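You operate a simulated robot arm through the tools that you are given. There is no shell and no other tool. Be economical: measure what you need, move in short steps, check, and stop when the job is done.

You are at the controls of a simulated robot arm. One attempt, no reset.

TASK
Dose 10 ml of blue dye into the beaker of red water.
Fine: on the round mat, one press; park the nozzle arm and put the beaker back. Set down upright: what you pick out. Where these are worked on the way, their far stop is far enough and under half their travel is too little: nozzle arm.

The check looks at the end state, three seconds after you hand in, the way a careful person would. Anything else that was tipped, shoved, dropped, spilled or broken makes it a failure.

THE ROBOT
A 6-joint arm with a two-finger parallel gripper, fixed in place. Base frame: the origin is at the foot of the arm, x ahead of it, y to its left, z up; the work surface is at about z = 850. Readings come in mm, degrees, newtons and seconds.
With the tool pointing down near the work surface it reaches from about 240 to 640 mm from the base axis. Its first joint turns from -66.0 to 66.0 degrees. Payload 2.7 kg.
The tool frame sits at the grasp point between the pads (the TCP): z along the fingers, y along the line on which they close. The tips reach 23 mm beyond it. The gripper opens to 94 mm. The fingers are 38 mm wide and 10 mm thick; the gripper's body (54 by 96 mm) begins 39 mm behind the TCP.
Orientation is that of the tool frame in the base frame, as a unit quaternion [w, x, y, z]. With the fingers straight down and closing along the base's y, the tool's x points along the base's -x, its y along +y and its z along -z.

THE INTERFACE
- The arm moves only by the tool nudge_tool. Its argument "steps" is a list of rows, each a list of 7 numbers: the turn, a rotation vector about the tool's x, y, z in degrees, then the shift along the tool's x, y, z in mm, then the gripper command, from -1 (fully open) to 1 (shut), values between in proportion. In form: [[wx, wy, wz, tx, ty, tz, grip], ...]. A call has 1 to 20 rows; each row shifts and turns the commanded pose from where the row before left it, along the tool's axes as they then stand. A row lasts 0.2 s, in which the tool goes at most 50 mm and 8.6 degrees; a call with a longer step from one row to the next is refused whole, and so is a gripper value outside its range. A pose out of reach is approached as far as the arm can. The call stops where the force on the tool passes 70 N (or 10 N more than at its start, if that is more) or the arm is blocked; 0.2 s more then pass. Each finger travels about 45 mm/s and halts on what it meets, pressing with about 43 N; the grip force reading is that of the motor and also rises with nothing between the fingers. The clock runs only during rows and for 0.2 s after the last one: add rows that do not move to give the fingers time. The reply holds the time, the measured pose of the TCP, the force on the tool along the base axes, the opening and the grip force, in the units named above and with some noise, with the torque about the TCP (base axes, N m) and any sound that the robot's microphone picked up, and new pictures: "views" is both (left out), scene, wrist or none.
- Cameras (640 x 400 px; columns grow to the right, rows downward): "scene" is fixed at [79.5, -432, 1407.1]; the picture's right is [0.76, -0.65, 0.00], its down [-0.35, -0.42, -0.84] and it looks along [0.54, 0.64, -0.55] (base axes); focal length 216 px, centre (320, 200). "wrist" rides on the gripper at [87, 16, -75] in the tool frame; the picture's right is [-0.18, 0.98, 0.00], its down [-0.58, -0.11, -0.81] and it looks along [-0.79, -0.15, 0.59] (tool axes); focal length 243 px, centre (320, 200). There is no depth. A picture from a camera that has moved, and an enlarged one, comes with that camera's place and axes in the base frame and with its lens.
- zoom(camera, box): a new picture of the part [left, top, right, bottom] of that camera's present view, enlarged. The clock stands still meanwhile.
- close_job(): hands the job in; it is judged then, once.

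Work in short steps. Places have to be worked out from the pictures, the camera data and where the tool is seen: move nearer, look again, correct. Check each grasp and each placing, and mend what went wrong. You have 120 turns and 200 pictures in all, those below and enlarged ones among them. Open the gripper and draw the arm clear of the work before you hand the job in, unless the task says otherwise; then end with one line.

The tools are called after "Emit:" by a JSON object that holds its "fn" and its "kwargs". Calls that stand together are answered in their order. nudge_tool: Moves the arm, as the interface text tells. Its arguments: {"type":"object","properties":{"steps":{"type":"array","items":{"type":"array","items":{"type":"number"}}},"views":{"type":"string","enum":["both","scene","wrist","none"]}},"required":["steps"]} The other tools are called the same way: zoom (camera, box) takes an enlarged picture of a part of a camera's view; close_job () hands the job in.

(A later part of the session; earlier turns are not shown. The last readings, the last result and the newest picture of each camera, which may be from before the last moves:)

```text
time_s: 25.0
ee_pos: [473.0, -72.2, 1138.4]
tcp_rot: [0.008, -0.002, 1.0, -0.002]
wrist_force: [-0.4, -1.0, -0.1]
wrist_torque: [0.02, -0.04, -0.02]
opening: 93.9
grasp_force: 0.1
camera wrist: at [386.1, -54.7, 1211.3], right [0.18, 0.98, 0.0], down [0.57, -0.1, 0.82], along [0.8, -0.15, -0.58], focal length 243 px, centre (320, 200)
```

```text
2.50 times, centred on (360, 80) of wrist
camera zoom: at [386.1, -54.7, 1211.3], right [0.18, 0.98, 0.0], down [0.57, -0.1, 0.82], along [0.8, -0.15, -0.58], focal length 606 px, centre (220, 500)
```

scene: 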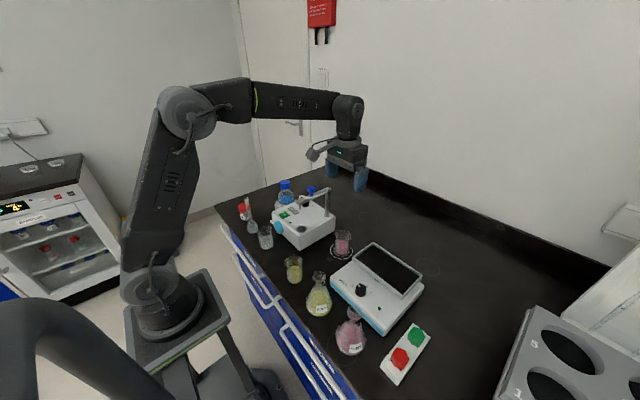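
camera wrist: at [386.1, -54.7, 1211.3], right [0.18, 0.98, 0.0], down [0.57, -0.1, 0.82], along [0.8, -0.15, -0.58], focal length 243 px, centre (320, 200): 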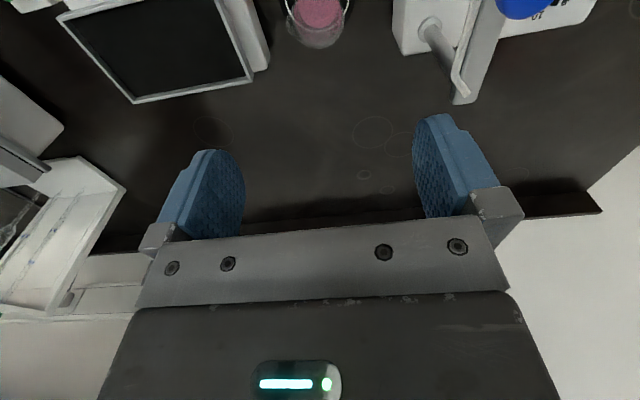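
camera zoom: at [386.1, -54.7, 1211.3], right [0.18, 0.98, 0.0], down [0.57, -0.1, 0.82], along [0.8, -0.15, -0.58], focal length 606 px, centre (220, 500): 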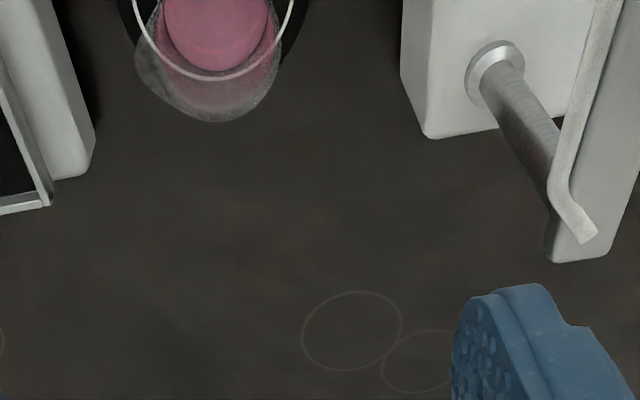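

The beaker stands centred on the mat. The nozzle tip is at z≈1004, well above the rim. Now I'll move above the nozzle arm's blue handle, which I estimate at (438,36,~1060), to measure it.

Emit:
{"fn": "nudge_tool", "kwargs": {"steps": [[0, 0.9, 0, 12, 36, 0, -0.3], [0, 0, 0, 12, 36, 0, -0.3], [0, 0, 0, 11, 36, 0, -0.3], [0, 0, 0, 0, 0, 0, -0.3]]}}

Emit:
{"fn": "zoom", "kwargs": {"camera": "wrist", "box": [220, 20, 440, 220]}}

Emit:
{"fn": "zoom", "kwargs": {"camera": "scene", "box": [270, 150, 370, 250]}}

```text
time_s: 26.0
ee_pos: [435.4, 36.4, 1136.6]
tcp_rot: [0.001, 0.0, 1.0, -0.002]
wrist_force: [1.2, -0.4, -0.1]
wrist_torque: [0.0, 0.02, 0.01]
opening: 61.1
grasp_force: 0.0
camera wrist: at [350.8, 53.6, 1210.3], right [0.18, 0.98, 0.0], down [0.58, -0.1, 0.81], along [0.79, -0.15, -0.59], focal length 243 px, centre (320, 200)
```

scene: 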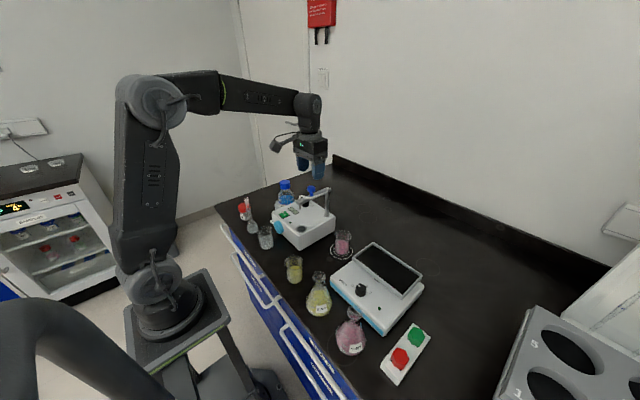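
wrist: 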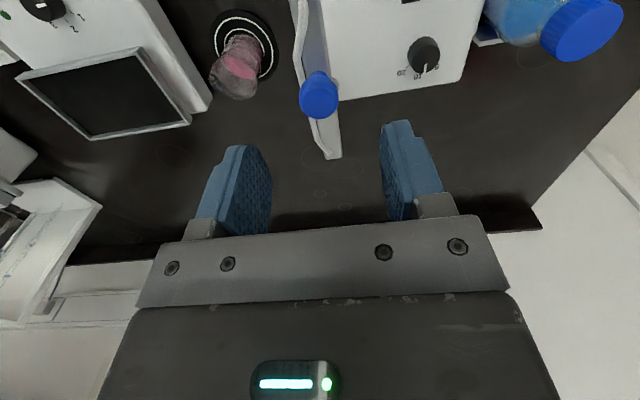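

```text
2.00 times, centred on (330, 120) of wrist
camera zoom: at [350.8, 53.6, 1210.3], right [0.18, 0.98, 0.0], down [0.58, -0.1, 0.81], along [0.79, -0.15, -0.59], focal length 485 px, centre (300, 360)
```

zoom: 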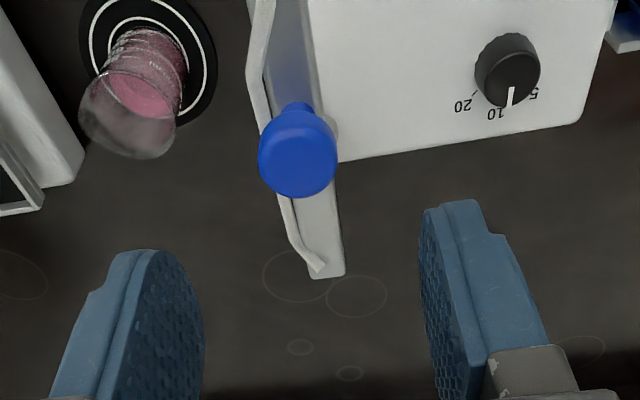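

```text
4.00 times, centred on (320, 200) of scene
camera zoom: at [79.5, -432.0, 1407.1], right [0.76, -0.65, 0.0], down [-0.35, -0.42, -0.84], along [0.54, 0.64, -0.55], focal length 863 px, centre (320, 200)
```

zoom: 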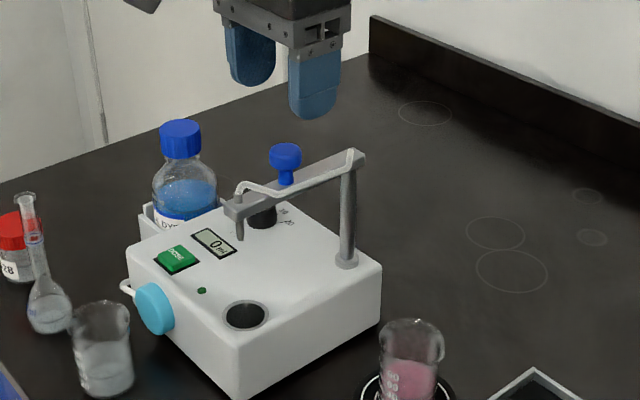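

The two cameras intersect the handle at (438,35.5), top z≈1067, with the bar top near z≈1035 and the pivot near (504,36). I'll descend around the handle and close loosely, so the pads can push it both ways.

Emit:
{"fn": "nudge_tool", "kwargs": {"steps": [[0, 0, 0, -2.6, -0.9, 30, -0.3], [0, 0, 0, 0, 0, 25, -0.3], [0, 0, 0, 0, 0, 16, -0.3], [0, 0, 0, 0, 0, 0, 0.38], [0, 0, 0, 0, 0, 0, 0.38], [0, 0, 0, 0, 0, 0, 0.38]]}}

Emit:
{"fn": "zoom", "kwargs": {"camera": "scene", "box": [270, 150, 370, 250]}}

```text
time_s: 27.4
ee_pos: [440.8, 34.2, 1065.0]
tcp_rot: [0.001, 0.0, 1.0, -0.002]
wrist_force: [-0.1, 0.3, -0.6]
wrist_torque: [-0.02, 0.01, 0.01]
opening: 29.1
grasp_force: 0.0
camera wrist: at [354.1, 50.6, 1139.5], right [0.18, 0.98, 0.0], down [0.58, -0.1, 0.81], along [0.79, -0.15, -0.59], focal length 243 px, centre (320, 200)
```

scene: 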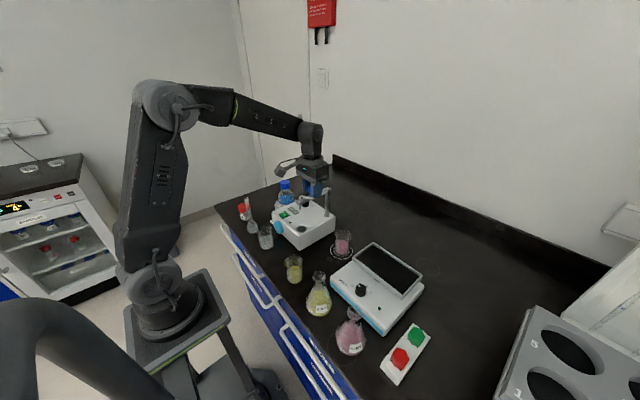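
wrist: 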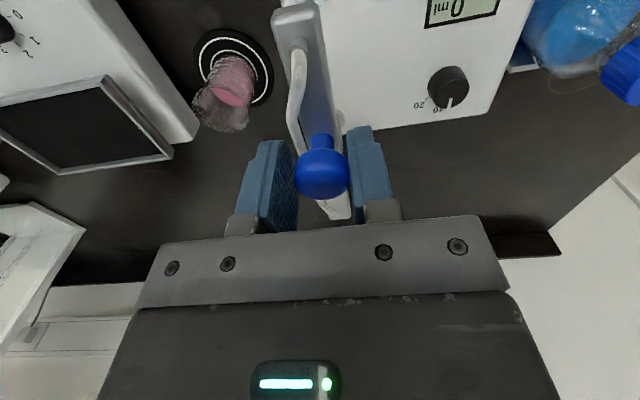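

```text
4.00 times, centred on (320, 200) of scene
camera zoom: at [79.5, -432.0, 1407.1], right [0.76, -0.65, 0.0], down [-0.35, -0.42, -0.84], along [0.54, 0.64, -0.55], focal length 863 px, centre (320, 200)
```

zoom: 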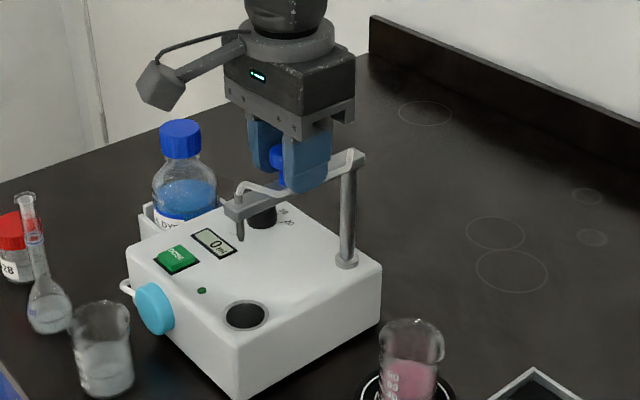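

The handle is captured between the pads. I'll swing the first half of the arc toward the mat.

Emit:
{"fn": "nudge_tool", "kwargs": {"steps": [[0, 0, -7.5, -0.56, -8.6, 0, 0.38], [0, 0, -7.5, -0.56, -8.6, 0, 0.38], [0, 0, -7.5, -0.56, -8.6, 0, 0.38], [0, 0, -7.5, -0.56, -8.6, 0, 0.38], [0, 0, -7.5, -0.56, -8.6, 0, 0.38], [0, 0, 0, 0, 0, 0, 0.38]]}}

Emit:
{"fn": "zoom", "kwargs": {"camera": "scene", "box": [270, 150, 370, 250]}}

```text
time_s: 28.8
ee_pos: [451.8, -7.9, 1066.8]
tcp_rot: [0.0, -0.322, 0.947, -0.002]
wrist_force: [0.4, -0.4, -0.5]
wrist_torque: [-0.02, -0.01, -0.02]
opening: 28.9
grasp_force: 0.1
camera wrist: at [374.3, -46.4, 1140.7], right [-0.46, 0.89, 0.0], down [0.53, 0.27, 0.81], along [0.72, 0.37, -0.59], focal length 243 px, centre (320, 200)
```

scene: 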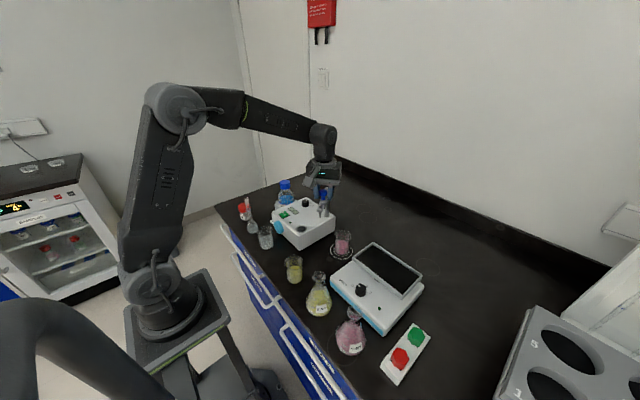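
wrist: 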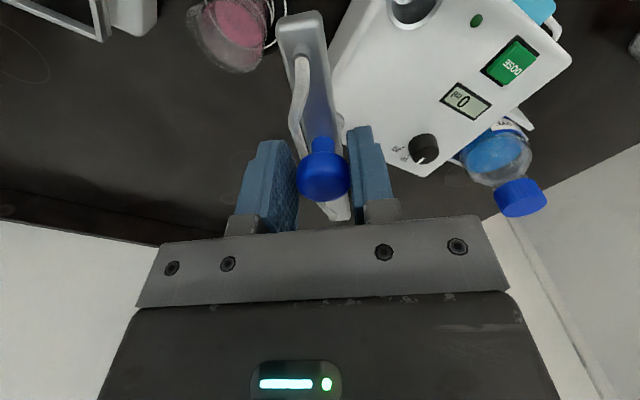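

```text
4.00 times, centred on (320, 200) of scene
camera zoom: at [79.5, -432.0, 1407.1], right [0.76, -0.65, 0.0], down [-0.35, -0.42, -0.84], along [0.54, 0.64, -0.55], focal length 863 px, centre (320, 200)
```

zoom: 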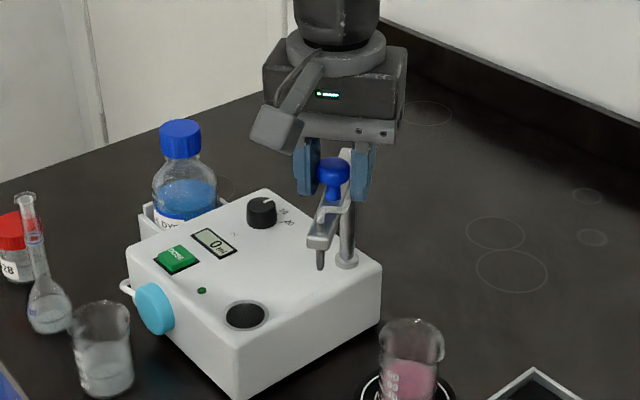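

Tracking well with negligible force. I'll continue the swing another 37.5°.

Emit:
{"fn": "nudge_tool", "kwargs": {"steps": [[0, 0, -7.5, -0.56, -8.6, 0, 0.38], [0, 0, -7.5, -0.56, -8.6, 0, 0.38], [0, 0, -7.5, -0.56, -8.6, 0, 0.38], [0, 0, -7.5, -0.56, -8.6, 0, 0.38], [0, 0, -7.5, -0.56, -8.6, 0, 0.38], [0, 0, 0, 0, 0, 0, 0.38]]}}

Emit:
{"fn": "zoom", "kwargs": {"camera": "scene", "box": [290, 160, 390, 260]}}

Emit:
{"fn": "zoom", "kwargs": {"camera": "wrist", "box": [200, 0, 420, 200]}}

```text
time_s: 30.2
ee_pos: [488.4, -31.9, 1066.5]
tcp_rot: [-0.001, -0.61, 0.792, -0.001]
wrist_force: [-0.1, 0.1, -0.1]
wrist_torque: [0.02, 0.0, 0.0]
opening: 29.0
grasp_force: 0.0
camera wrist: at [450.3, -109.8, 1141.2], right [-0.9, 0.43, 0.0], down [0.25, 0.54, 0.8], along [0.35, 0.73, -0.59], focal length 243 px, centre (320, 200)
```

scene: 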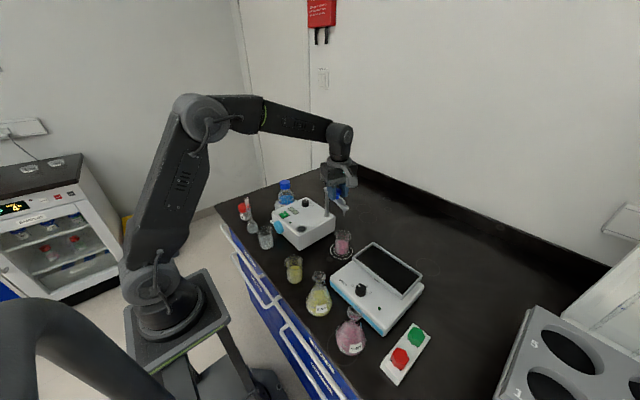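
wrist: 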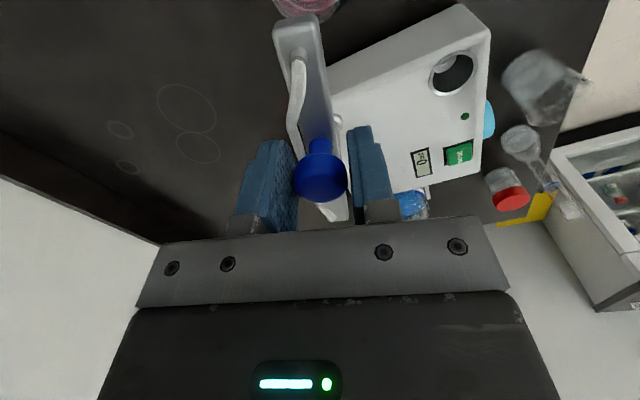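

```text
4.00 times, centred on (340, 210) of scene
camera zoom: at [79.5, -432.0, 1407.1], right [0.76, -0.65, 0.0], down [-0.35, -0.42, -0.84], along [0.54, 0.64, -0.55], focal length 863 px, centre (240, 160)
```

zoom: 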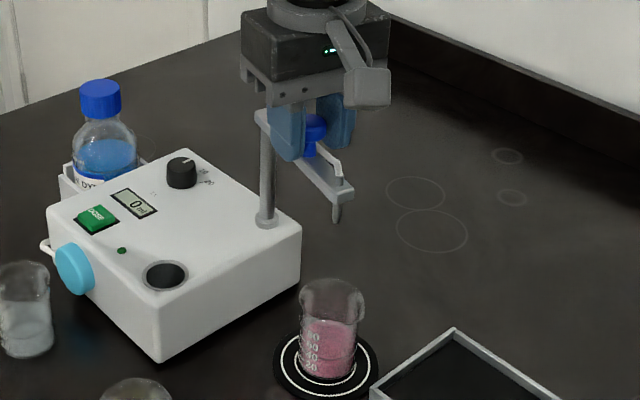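

```text
2.00 times, centred on (310, 100) of wrist
camera zoom: at [450.3, -109.8, 1141.2], right [-0.9, 0.43, 0.0], down [0.25, 0.54, 0.8], along [0.35, 0.73, -0.59], focal length 485 px, centre (340, 400)
```

zoom: 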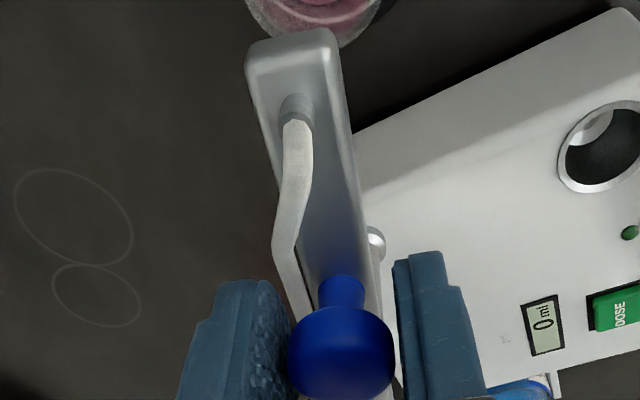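

By both cameras the nozzle at (478,-74) is directly over the beaker at (478,-76). I'll open, rise, unyaw, and go above the DOSE button at about (386,137).

Emit:
{"fn": "nudge_tool", "kwargs": {"steps": [[0, 0, 0, 0, 0, 0, 0.1], [0, 0, 0, 0, 0, -35, 0.1], [0, 0, 0, 0, 0, -40, 0.1], [0, 0, 7.5, 0, 0, 0, 1], [0, 0, 7.5, 0, 0, 0, 1], [0, 0, 7.5, 0, 0, 0, 1], [0, 0, 7.5, 0, 0, 0, 1], [0, 0, 7.5, 0, 0, 0, 1], [0, 0, 7.5, 0, 0, 0, 1], [0, 0, 7.5, 0, 0, 0, 1], [0, 0, 7.5, 0, 0, 0, 1], [0, 0, 7.5, 0, 0, 0, 1], [0, 0, 7.5, 0, 0, 0, 1], [0, 0, 0, 20.5, 34, 0, 1], [0, 0, 0, 20.5, 34, 0, 1], [0, 0, 0, 20.5, 34, 0, 1], [0, 0, 0, 20.5, 34, 0, 1], [0, 0, 0, 20.5, 34, 0, 1], [0, 0, 0, 0, 0, 20, 1], [0, 0, 0, 0, 0, 0, 1]]}}

Emit:
{"fn": "zoom", "kwargs": {"camera": "wrist", "box": [220, 0, 440, 180]}}

Emit:
{"fn": "zoom", "kwargs": {"camera": "scene", "box": [270, 160, 390, 270]}}

```text
time_s: 34.4
ee_pos: [383.5, 140.5, 1120.2]
tcp_rot: [0.001, -0.001, 1.0, -0.002]
wrist_force: [-0.2, 0.9, 1.0]
wrist_torque: [0.02, -0.03, 0.03]
opening: 0.2
grasp_force: 42.4
camera wrist: at [298.8, 158.7, 1194.2], right [0.18, 0.98, 0.0], down [0.58, -0.1, 0.81], along [0.79, -0.15, -0.59], focal length 243 px, centre (320, 200)
```

scene: 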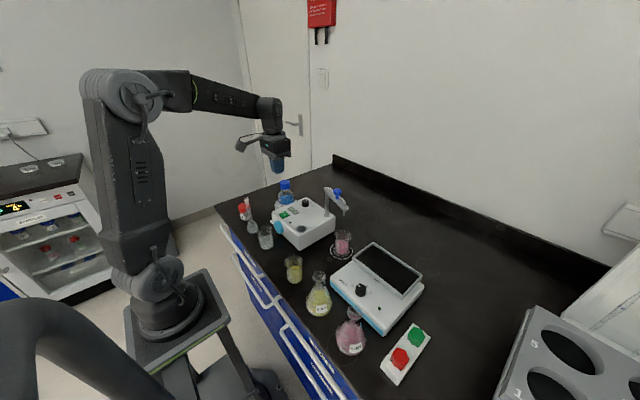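
wrist: 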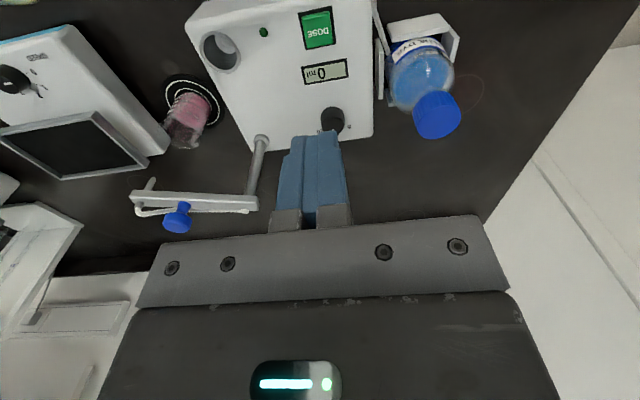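

```text
2.22 times, centred on (330, 90) of wrist
camera zoom: at [298.8, 158.7, 1194.2], right [0.18, 0.98, 0.0], down [0.58, -0.1, 0.81], along [0.79, -0.15, -0.59], focal length 539 px, centre (298, 444)
```

zoom: 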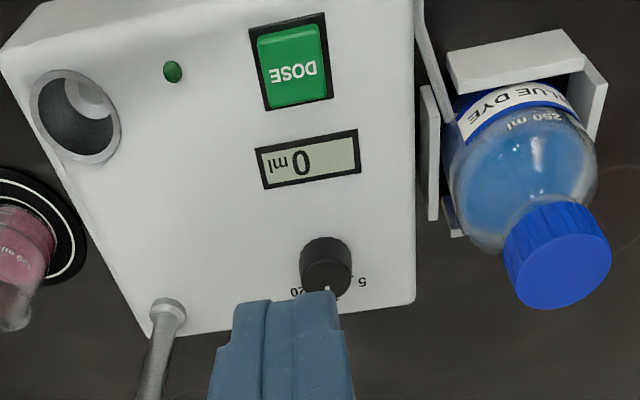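

```text
3.64 times, centred on (330, 215) of scene
camera zoom: at [79.5, -432.0, 1407.1], right [0.76, -0.65, 0.0], down [-0.35, -0.42, -0.84], along [0.54, 0.64, -0.55], focal length 785 px, centre (284, 146)
```

zoom: 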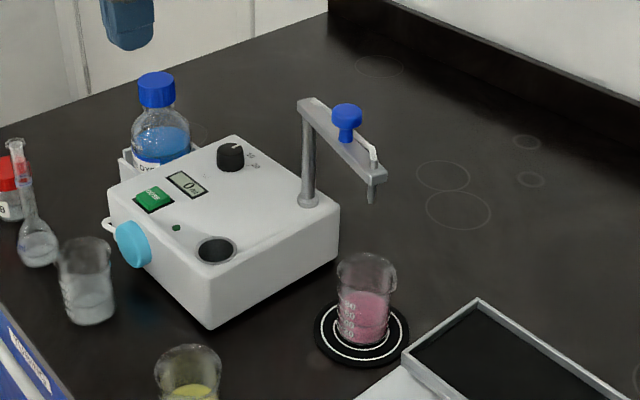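

The button centre is (385,138). Both cameras show the nozzle arm has stayed over the beaker. I'll descend to just above the button.

Emit:
{"fn": "nudge_tool", "kwargs": {"steps": [[0, 0, 0, -1.5, -2.5, 40, 1], [0, 0, 0, 0, 0, 40, 1], [0, 0, 0, 0, 0, 40, 1], [0, 0, 0, 0, 0, 30, 1], [0, 0, 0, 0, 0, 0, 1]]}}

Emit:
{"fn": "zoom", "kwargs": {"camera": "wrist", "box": [220, 60, 440, 240]}}

Emit:
{"fn": "zoom", "kwargs": {"camera": "scene", "box": [260, 160, 350, 250]}}

```text
time_s: 35.6
ee_pos: [386.8, 136.1, 972.1]
tcp_rot: [0.001, -0.001, 1.0, -0.002]
wrist_force: [0.5, -0.8, 0.9]
wrist_torque: [0.0, -0.02, -0.01]
opening: 0.0
grasp_force: 42.6
camera wrist: at [300.8, 154.4, 1045.4], right [0.18, 0.98, 0.0], down [0.58, -0.1, 0.81], along [0.79, -0.15, -0.59], focal length 243 px, centre (320, 200)
```

scene: 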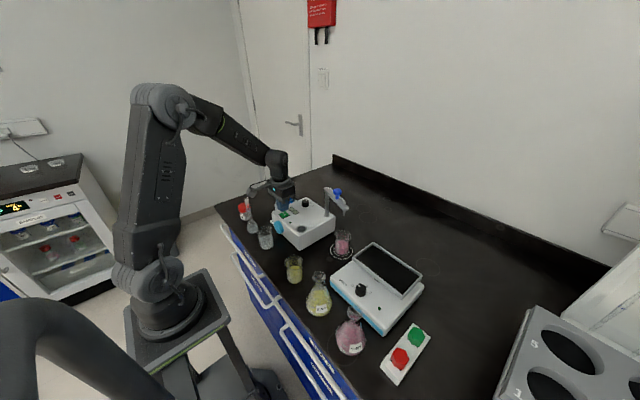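
wrist: 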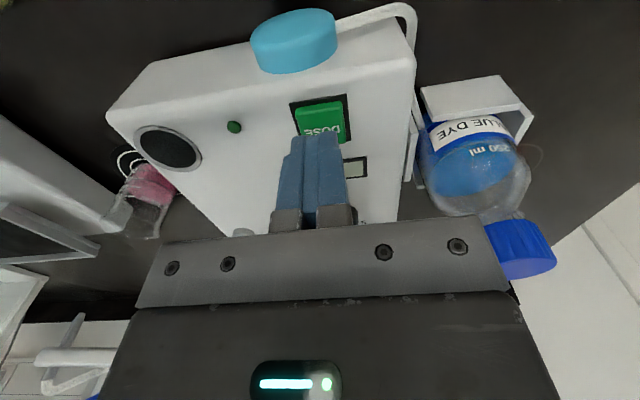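

```text
2.22 times, centred on (330, 150) of wrist
camera zoom: at [300.8, 154.4, 1045.4], right [0.18, 0.98, 0.0], down [0.58, -0.1, 0.81], along [0.79, -0.15, -0.59], focal length 539 px, centre (298, 311)
```

zoom: 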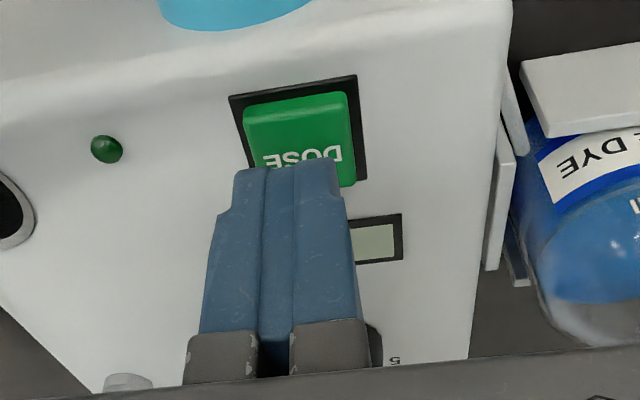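

```text
4.44 times, centred on (305, 205) of scene
camera zoom: at [79.5, -432.0, 1407.1], right [0.76, -0.65, 0.0], down [-0.35, -0.42, -0.84], along [0.54, 0.64, -0.55], focal length 959 px, centre (387, 178)
```

zoom: 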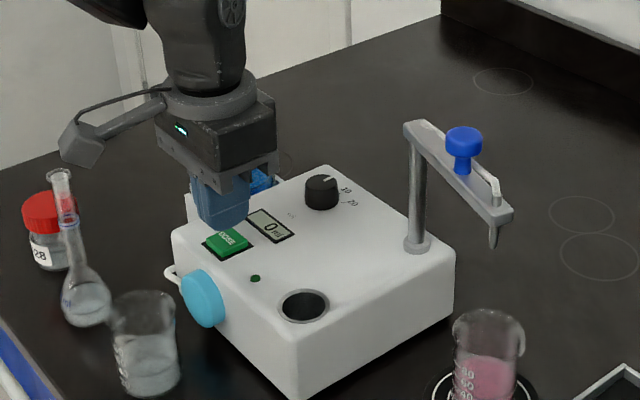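

I'll shift by 3 mm to centre on the button and approach.

Emit:
{"fn": "nudge_tool", "kwargs": {"steps": [[0, 0, 0, 3, 1.5, 5, 1], [0, 0, 0, 0, 0, 5, 1], [0, 0, 0, 0, 0, 3, 1], [0, 0, 0, 0, 0, 0, 1]], "views": "none"}}

Emit:
{"fn": "zoom", "kwargs": {"camera": "wrist", "box": [220, 60, 440, 240]}}

```text
time_s: 36.6
ee_pos: [385.2, 137.5, 959.1]
tcp_rot: [0.001, -0.001, 1.0, -0.002]
wrist_force: [0.5, -0.3, 0.4]
wrist_torque: [0.02, -0.01, 0.0]
opening: 0.1
grasp_force: 42.5
```

```text
2.22 times, centred on (330, 150) of wrist
camera zoom: at [298.7, 155.3, 1032.9], right [0.18, 0.98, 0.0], down [0.58, -0.1, 0.81], along [0.79, -0.15, -0.59], focal length 539 px, centre (298, 311)
```

zoom: 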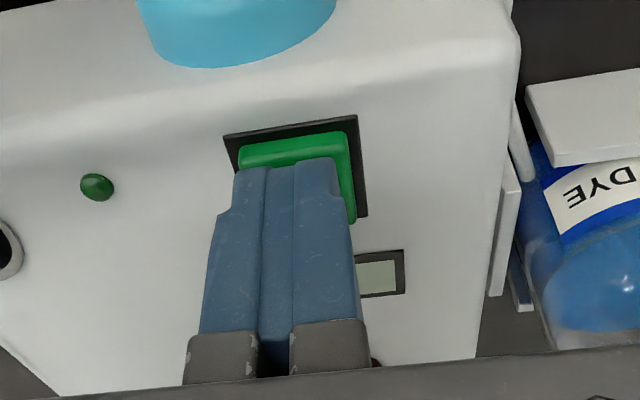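

I'm centred on the button. I'll press down in 2 mm steps and read force and sound.

Emit:
{"fn": "nudge_tool", "kwargs": {"steps": [[0, 0, 0, 2, 1.5, 1, 1], [0, 0, 0, 0, 0, 2, 1], [0, 0, 0, 0, 0, 2, 1], [0, 0, 0, 0, 0, 2, 1]], "views": "scene"}}

Emit:
{"fn": "zoom", "kwargs": {"camera": "scene", "box": [270, 180, 370, 270]}}

```text
time_s: 37.6
ee_pos: [382.7, 138.9, 951.7]
tcp_rot: [0.001, -0.002, 1.0, -0.001]
wrist_force: [0.1, 0.1, 2.5]
wrist_torque: [0.01, 0.02, 0.02]
opening: 0.0
grasp_force: 42.5
heard: click
```

scene: 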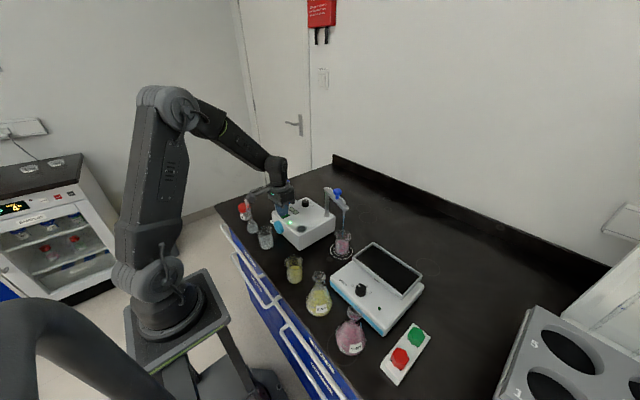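

```text
4.44 times, centred on (320, 225) of scene
camera zoom: at [79.4, -432.0, 1407.1], right [0.76, -0.65, 0.0], down [-0.35, -0.42, -0.84], along [0.54, 0.64, -0.55], focal length 959 px, centre (320, 89)
```

zoom: 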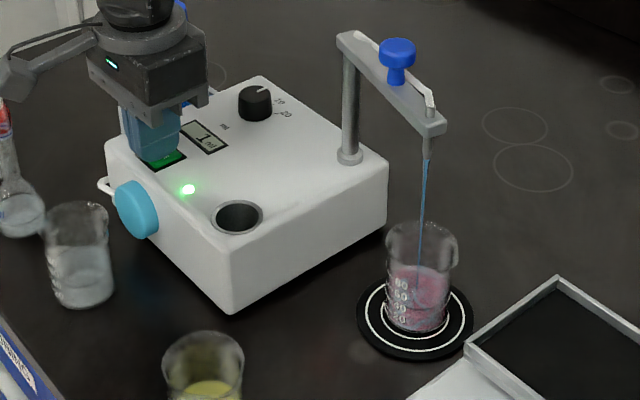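

A click was heard, the LED is lit, the display is counting, and a blue stream is falling into the beaker. I'll raise straight off the button and wait.

Emit:
{"fn": "nudge_tool", "kwargs": {"steps": [[0, 0, 0, 0, 0, -10, 1], [0, 0, 0, 0, 0, -40, 1], [0, 0, 0, 0, 0, -50, 1], [0, 0, 0, 0, 0, -50, 1], [0, 0, 0, 0, 0, -20, 1], [0, 0, 0, 0, 0, 0, 1], [0, 0, 0, 0, 0, 0, 1], [0, 0, 0, 0, 0, 0, 1], [0, 0, 0, 0, 0, 0, 1], [0, 0, 0, 0, 0, 0, 1], [0, 0, 0, 0, 0, 0, 1], [0, 0, 0, 0, 0, 0, 1], [0, 0, 0, 0, 0, 0, 1], [0, 0, 0, 0, 0, 0, 1], [0, 0, 0, 0, 0, 0, 1], [0, 0, 0, 0, 0, 0, 1], [0, 0, 0, 0, 0, 0, 1], [0, 0, 0, 0, 0, 0, 1], [0, 0, 0, 0, 0, 0, 1], [0, 0, 0, 0, 0, 0, 1]], "views": "none"}}

Emit:
{"fn": "zoom", "kwargs": {"camera": "scene", "box": [270, 180, 370, 270]}}

```text
time_s: 41.8
ee_pos: [382.5, 140.6, 1119.7]
tcp_rot: [0.001, -0.001, 1.0, -0.002]
wrist_force: [-0.3, -0.6, 0.3]
wrist_torque: [-0.03, 0.04, -0.01]
opening: 0.1
grasp_force: 42.8
```

```text
4.44 times, centred on (320, 225) of scene
camera zoom: at [79.5, -432.0, 1407.1], right [0.76, -0.65, 0.0], down [-0.35, -0.42, -0.84], along [0.54, 0.64, -0.55], focal length 959 px, centre (320, 89)
```

zoom: 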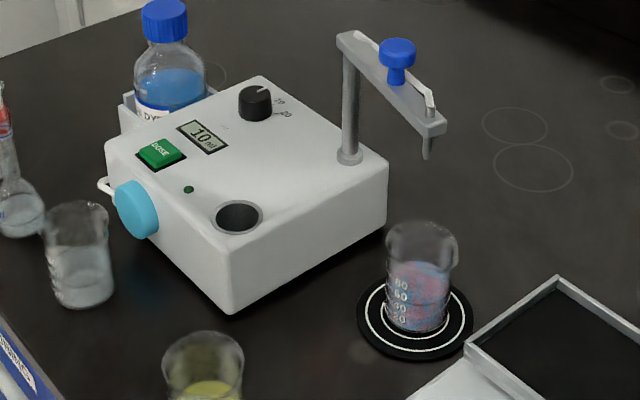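

The display reads 10 ml and the flow has stopped. I'll go back above the handle to park the nozzle arm.

Emit:
{"fn": "nudge_tool", "kwargs": {"steps": [[0, 0, 0, -21.2, -34.1, 0, 0], [0, 0, 0, -21.2, -34.1, 0, 0], [0, 0, 0, -21.2, -34.1, 0, 0], [0, 0, 0, -21.2, -34.1, 0, 0], [0, 0, 0, -21.2, -34.1, 0, 0], [0, 0, -7.5, 0, 0, 0, 0], [0, 0, -7.5, 0, 0, 0, 0], [0, 0, -7.5, 0, 0, 0, 0], [0, 0, -7.5, 0, 0, 0, 0], [0, 0, -7.5, 0, 0, 0, 0], [0, 0, -7.5, 0, 0, 0, 0], [0, 0, -7.5, 0, 0, 0, 0], [0, 0, -7.5, 0, 0, 0, 0], [0, 0, -7.5, 0, 0, 0, 0], [0, 0, -7.5, 0, 0, 0, 0], [0, 0, 0, 0, 0, 15, 0], [0, 0, 0, 0, 0, 0, 0]]}}

```text
time_s: 45.4
ee_pos: [487.8, -30.4, 1106.8]
tcp_rot: [-0.001, -0.61, 0.792, -0.002]
wrist_force: [-0.2, -1.2, 0.1]
wrist_torque: [-0.03, 0.0, -0.02]
opening: 46.9
grasp_force: 0.1
camera wrist: at [450.6, -107.8, 1181.8], right [-0.9, 0.43, 0.0], down [0.25, 0.54, 0.8], along [0.35, 0.73, -0.59], focal length 243 px, centre (320, 200)
```

scene: 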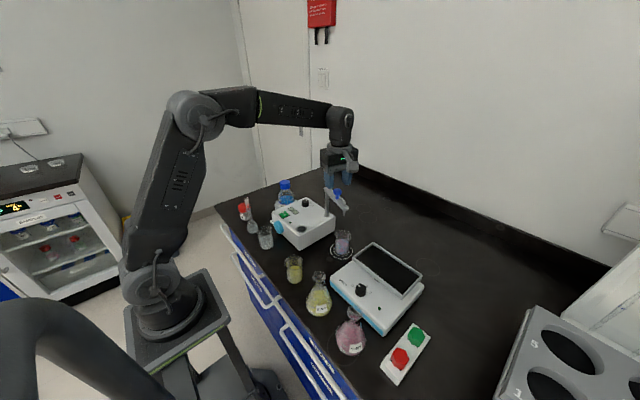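
wrist: 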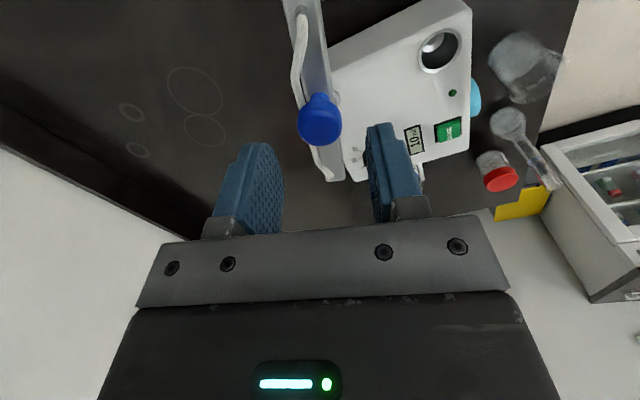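

I'm aligned above the handle. I'll descend, close loosely, and swing back the full arc plus a little for the slack.

Emit:
{"fn": "nudge_tool", "kwargs": {"steps": [[0, 0, 0, 0, 0, 20, 0], [0, 0, 0, 0, 0, 20, 0], [0, 0, 0, 0, 0, 0, 0.38], [0, 0, 0, 0, 0, 0, 0.38], [0, 0, 7.5, -0.56, 8.6, 0, 0.38], [0, 0, 7.5, -0.56, 8.6, 0, 0.38], [0, 0, 7.5, -0.56, 8.6, 0, 0.38], [0, 0, 7.5, -0.56, 8.6, 0, 0.38], [0, 0, 7.5, -0.56, 8.6, 0, 0.38], [0, 0, 7.5, -0.56, 8.6, 0, 0.38], [0, 0, 7.5, -0.56, 8.6, 0, 0.38], [0, 0, 7.5, -0.56, 8.6, 0, 0.38], [0, 0, 7.5, -0.56, 8.6, 0, 0.38], [0, 0, 7.5, -0.56, 8.6, 0, 0.38], [0, 0, 0, 0, 1.5, 0, 0.38], [0, 0, 0, 0, 1.5, 0, 0.38], [0, 0, 0, 0, 0, 0, 0.38]]}}

Emit:
{"fn": "zoom", "kwargs": {"camera": "scene", "box": [270, 160, 370, 260]}}

Emit:
{"fn": "zoom", "kwargs": {"camera": "wrist", "box": [200, 0, 420, 230]}}

```text
time_s: 49.0
ee_pos: [440.6, 36.1, 1066.8]
tcp_rot: [0.0, -0.001, 1.0, -0.003]
wrist_force: [-0.1, 0.5, 0.2]
wrist_torque: [-0.03, -0.03, -0.02]
opening: 29.1
grasp_force: 0.1
camera wrist: at [354.3, 53.7, 1140.9], right [0.18, 0.98, 0.0], down [0.58, -0.1, 0.81], along [0.79, -0.15, -0.59], focal length 243 px, centre (320, 200)
```

scene: 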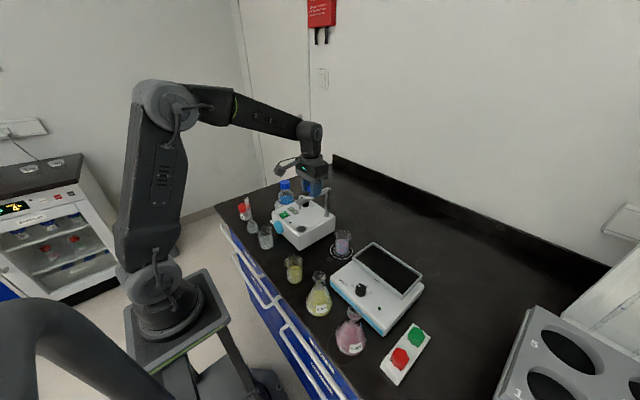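
wrist: 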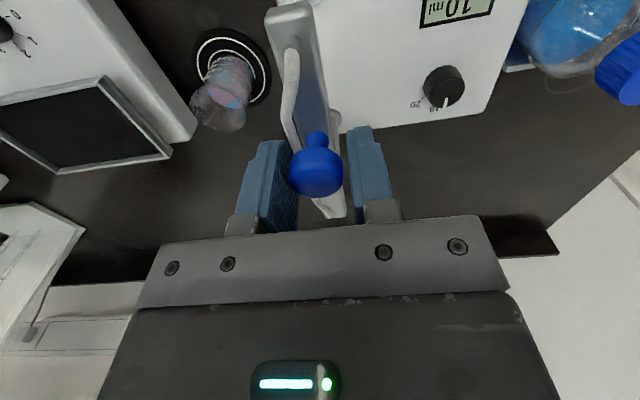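

```text
4.00 times, centred on (320, 210) of scene
camera zoom: at [79.5, -432.0, 1407.1], right [0.76, -0.65, 0.0], down [-0.35, -0.42, -0.84], along [0.54, 0.64, -0.55], focal length 863 px, centre (320, 160)
```

zoom: 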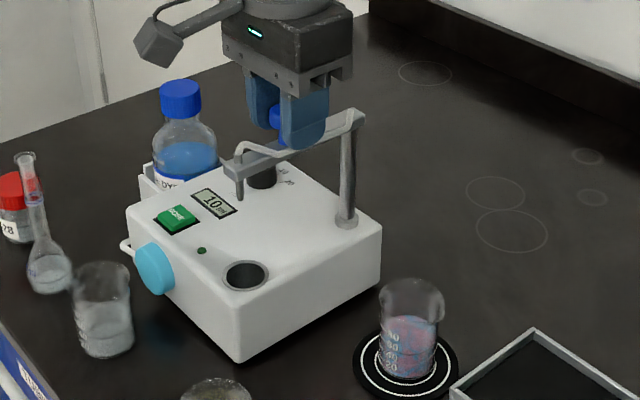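

```text
1.74 times, centred on (310, 115) of wrist
camera zoom: at [354.3, 53.7, 1140.9], right [0.18, 0.98, 0.0], down [0.58, -0.1, 0.81], along [0.79, -0.15, -0.59], focal length 422 px, centre (337, 348)
```

zoom: 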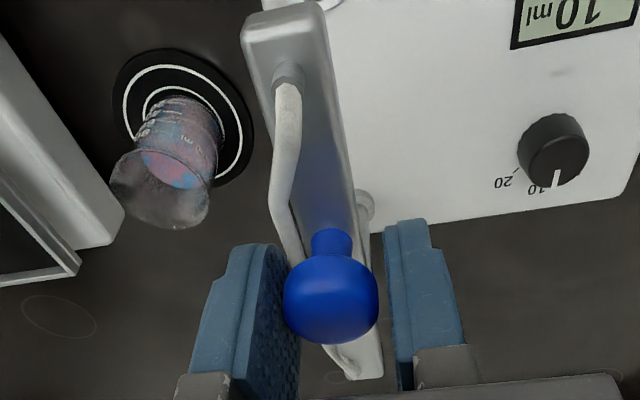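

The arm is back at its parked position to within a pixel. I'll push 2 mm more to confirm it's against its stop.

Emit:
{"fn": "nudge_tool", "kwargs": {"steps": [[0, 0, 0, 0, 1, 0, 0.38], [0, 0, 0, 0, 1, 0, 0.38], [0, 0, 0, 0, 0, 0, 0.38]], "views": "none"}}

Emit:
{"fn": "zoom", "kwargs": {"camera": "scene", "box": [270, 150, 370, 250]}}

```text
time_s: 49.8
ee_pos: [440.2, 37.8, 1065.9]
tcp_rot: [0.0, -0.002, 1.0, -0.003]
wrist_force: [-1.7, -4.3, 1.7]
wrist_torque: [-0.03, 0.01, 0.0]
opening: 31.1
grasp_force: 2.2
```

```text
4.00 times, centred on (320, 200) of scene
camera zoom: at [79.4, -432.2, 1407.1], right [0.76, -0.65, 0.0], down [-0.35, -0.42, -0.84], along [0.54, 0.64, -0.55], focal length 863 px, centre (320, 200)
```

zoom: 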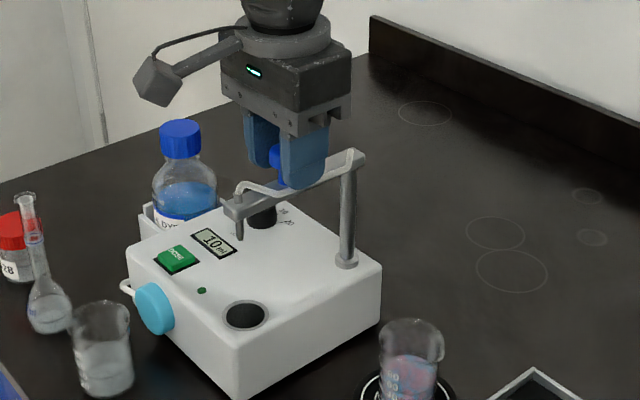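

The arm is firmly against its park stop. I'll back off, release, rise, and move above the beaker.

Emit:
{"fn": "nudge_tool", "kwargs": {"steps": [[0, 0, 0, 0, -2, 0, 0.38], [0, 0, 0, 0, 0, 0, 0], [0, 0, 0, 0, 0, 0, 0], [0, 0, 0, 0, 0, -37, 0], [0, 0, 0, 0, 0, -38, 0], [0, 0, 0, -11.5, -37, 0, -1], [0, 0, 0, -11.5, -37, 0, -1], [0, 0, 0, -11.5, -37, 0, -1], [0, 0, 0, 0, 0, 40, -1], [0, 0, 0, 0, 0, 40, -1], [0, 0, 0, 0, 0, 40, -1], [0, 0, 0, 0, 0, 0, -1]]}}

Emit:
{"fn": "zoom", "kwargs": {"camera": "wrist", "box": [200, 0, 440, 220]}}

Emit:
{"fn": "zoom", "kwargs": {"camera": "scene", "box": [280, 170, 380, 270]}}

```text
time_s: 52.4
ee_pos: [472.2, -75.3, 1023.8]
tcp_rot: [0.0, -0.001, 1.0, -0.002]
wrist_force: [-0.2, -0.2, -0.4]
wrist_torque: [0.0, 0.0, 0.0]
opening: 94.1
grasp_force: 0.1
camera wrist: at [386.9, -58.3, 1097.0], right [0.18, 0.98, 0.0], down [0.58, -0.1, 0.81], along [0.79, -0.15, -0.59], focal length 243 px, centre (320, 200)
```

scene: 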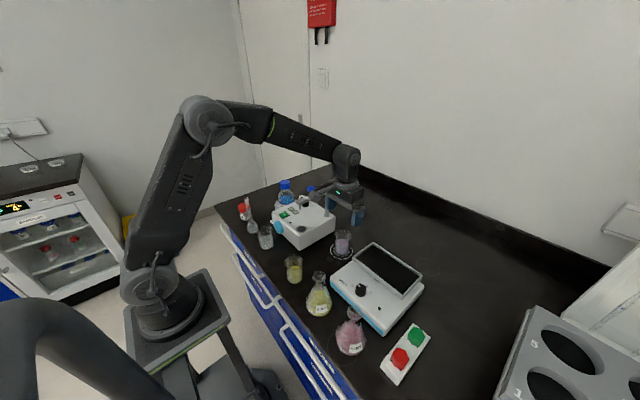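
wrist: 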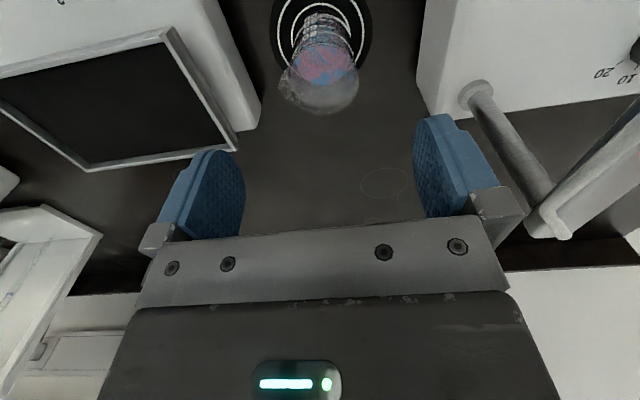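

```text
1.82 times, centred on (320, 110) of wrist
camera zoom: at [386.9, -58.3, 1097.0], right [0.18, 0.98, 0.0], down [0.58, -0.1, 0.81], along [0.79, -0.15, -0.59], focal length 441 px, centre (320, 364)
```

zoom: 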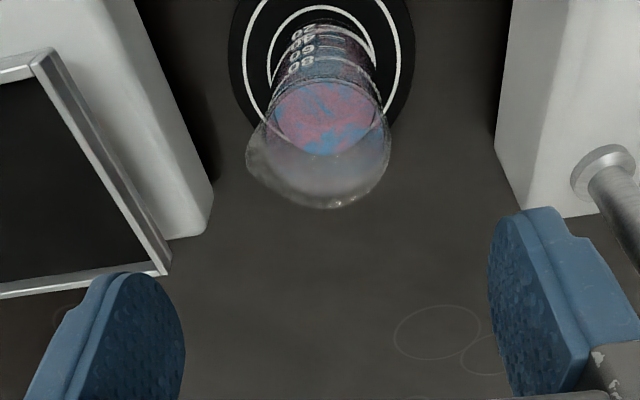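

```text
4.00 times, centred on (330, 220) of scene
camera zoom: at [79.5, -432.0, 1407.1], right [0.76, -0.65, 0.0], down [-0.35, -0.42, -0.84], along [0.54, 0.64, -0.55], focal length 863 px, centre (280, 120)
```

zoom: 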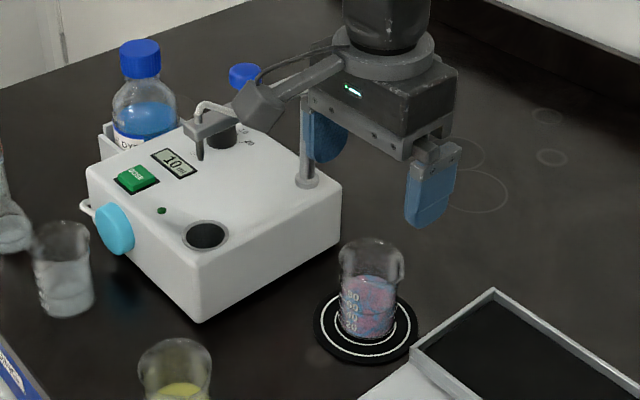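

The beaker is at about (472.7,-73), upright. I'll descend to z≈926, the height where the last grip was stable, and close.

Emit:
{"fn": "nudge_tool", "kwargs": {"steps": [[0, 0, 0, 0, 1.5, 30, -1], [0, 0, 0, 0, 0, 30, -1], [0, 0, 0, 0, 0, 20, -0.6], [0, 0, 0, 0, 0, 18, -0.5], [0, 0, 0, 0, 0, 0, -0.2], [0, 0, 0, 0, 0, 0, 0.3], [0, 0, 0, 0, 0, 0, 0.3], [0, 0, 0, 0, 0, 0, 0.3]]}}

Emit:
{"fn": "zoom", "kwargs": {"camera": "wrist", "box": [220, 0, 420, 240]}}

```text
time_s: 54.2
ee_pos: [473.2, -77.3, 921.6]
tcp_rot: [0.001, -0.001, 1.0, -0.001]
wrist_force: [-1.4, 0.0, -0.4]
wrist_torque: [0.02, 0.0, -0.02]
opening: 48.9
grasp_force: 42.9
camera wrist: at [388.2, -60.6, 997.1], right [0.18, 0.98, 0.0], down [0.58, -0.1, 0.81], along [0.79, -0.15, -0.59], focal length 243 px, centre (320, 200)
```

scene: 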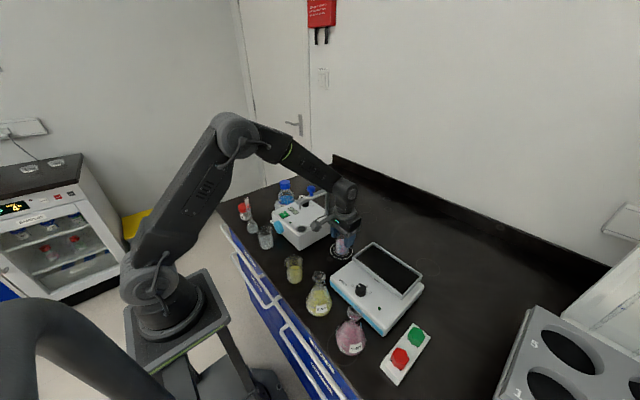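
wrist: 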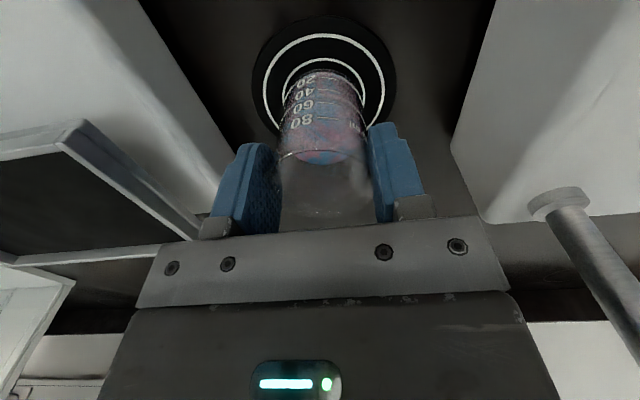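

```text
1.67 times, centred on (320, 120) of wrist
camera zoom: at [388.2, -60.6, 997.1], right [0.18, 0.98, 0.0], down [0.58, -0.1, 0.81], along [0.79, -0.15, -0.59], focal length 404 px, centre (320, 333)
```

zoom: 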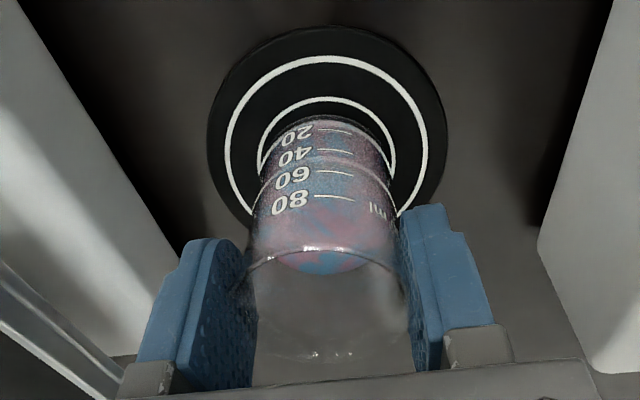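

It's gripped. I'll lift slowly.

Emit:
{"fn": "nudge_tool", "kwargs": {"steps": [[0, 0, 0, 0, 0, -3, 0.3], [0, 0, 0, 0, 0, -6, 0.3], [0, 0, 0, 0, 0, -10, 0.3], [0, 0, 0, 0, 0, -15, 0.3], [0, 0, 0, 0, 0, -18, 0.3], [0, 0, 0, 0, 0, -18, 0.3], [0, 0, 0, 0, 0, -15, 0.3], [0, 0, 0, 0, 0, -10, 0.3], [0, 0, 0, 0, 0, -5, 0.3], [0, 0, 0, 0, 0, 0, 0.3]]}}

Emit:
{"fn": "zoom", "kwargs": {"camera": "wrist", "box": [220, 0, 420, 240]}}

Emit:
{"fn": "zoom", "kwargs": {"camera": "scene", "box": [280, 170, 380, 270]}}

```text
time_s: 56.4
ee_pos: [475.5, -73.1, 1026.1]
tcp_rot: [0.0, -0.002, 1.0, -0.002]
wrist_force: [0.4, -0.3, -0.8]
wrist_torque: [-0.06, 0.0, 0.0]
opening: 48.7
grasp_force: 42.8
camera wrist: at [388.7, -55.5, 1099.0], right [0.18, 0.98, 0.0], down [0.58, -0.1, 0.81], along [0.79, -0.15, -0.59], focal length 243 px, centre (320, 200)
```

scene: 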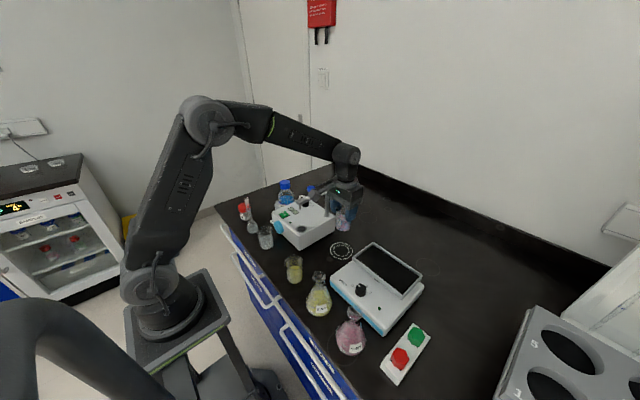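
wrist: 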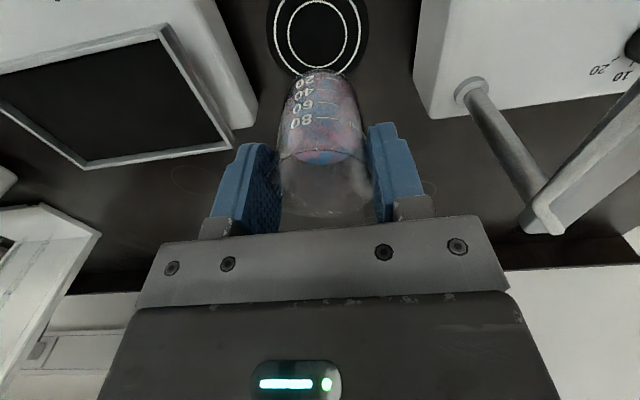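

```text
1.67 times, centred on (320, 120) of wrist
camera zoom: at [388.7, -55.5, 1099.0], right [0.18, 0.98, 0.0], down [0.58, -0.1, 0.81], along [0.79, -0.15, -0.59], focal length 404 px, centre (320, 333)
```

zoom: 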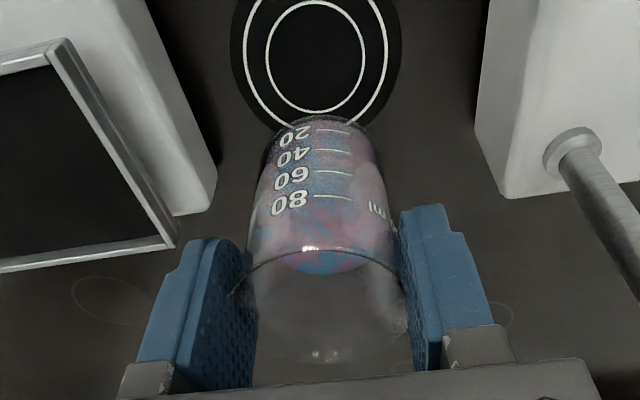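

```text
4.00 times, centred on (330, 220) of scene
camera zoom: at [79.5, -432.0, 1407.1], right [0.76, -0.65, 0.0], down [-0.35, -0.42, -0.84], along [0.54, 0.64, -0.55], focal length 863 px, centre (280, 120)
```

zoom: 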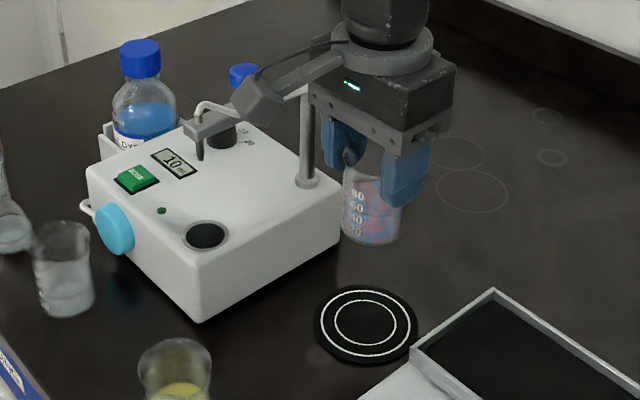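

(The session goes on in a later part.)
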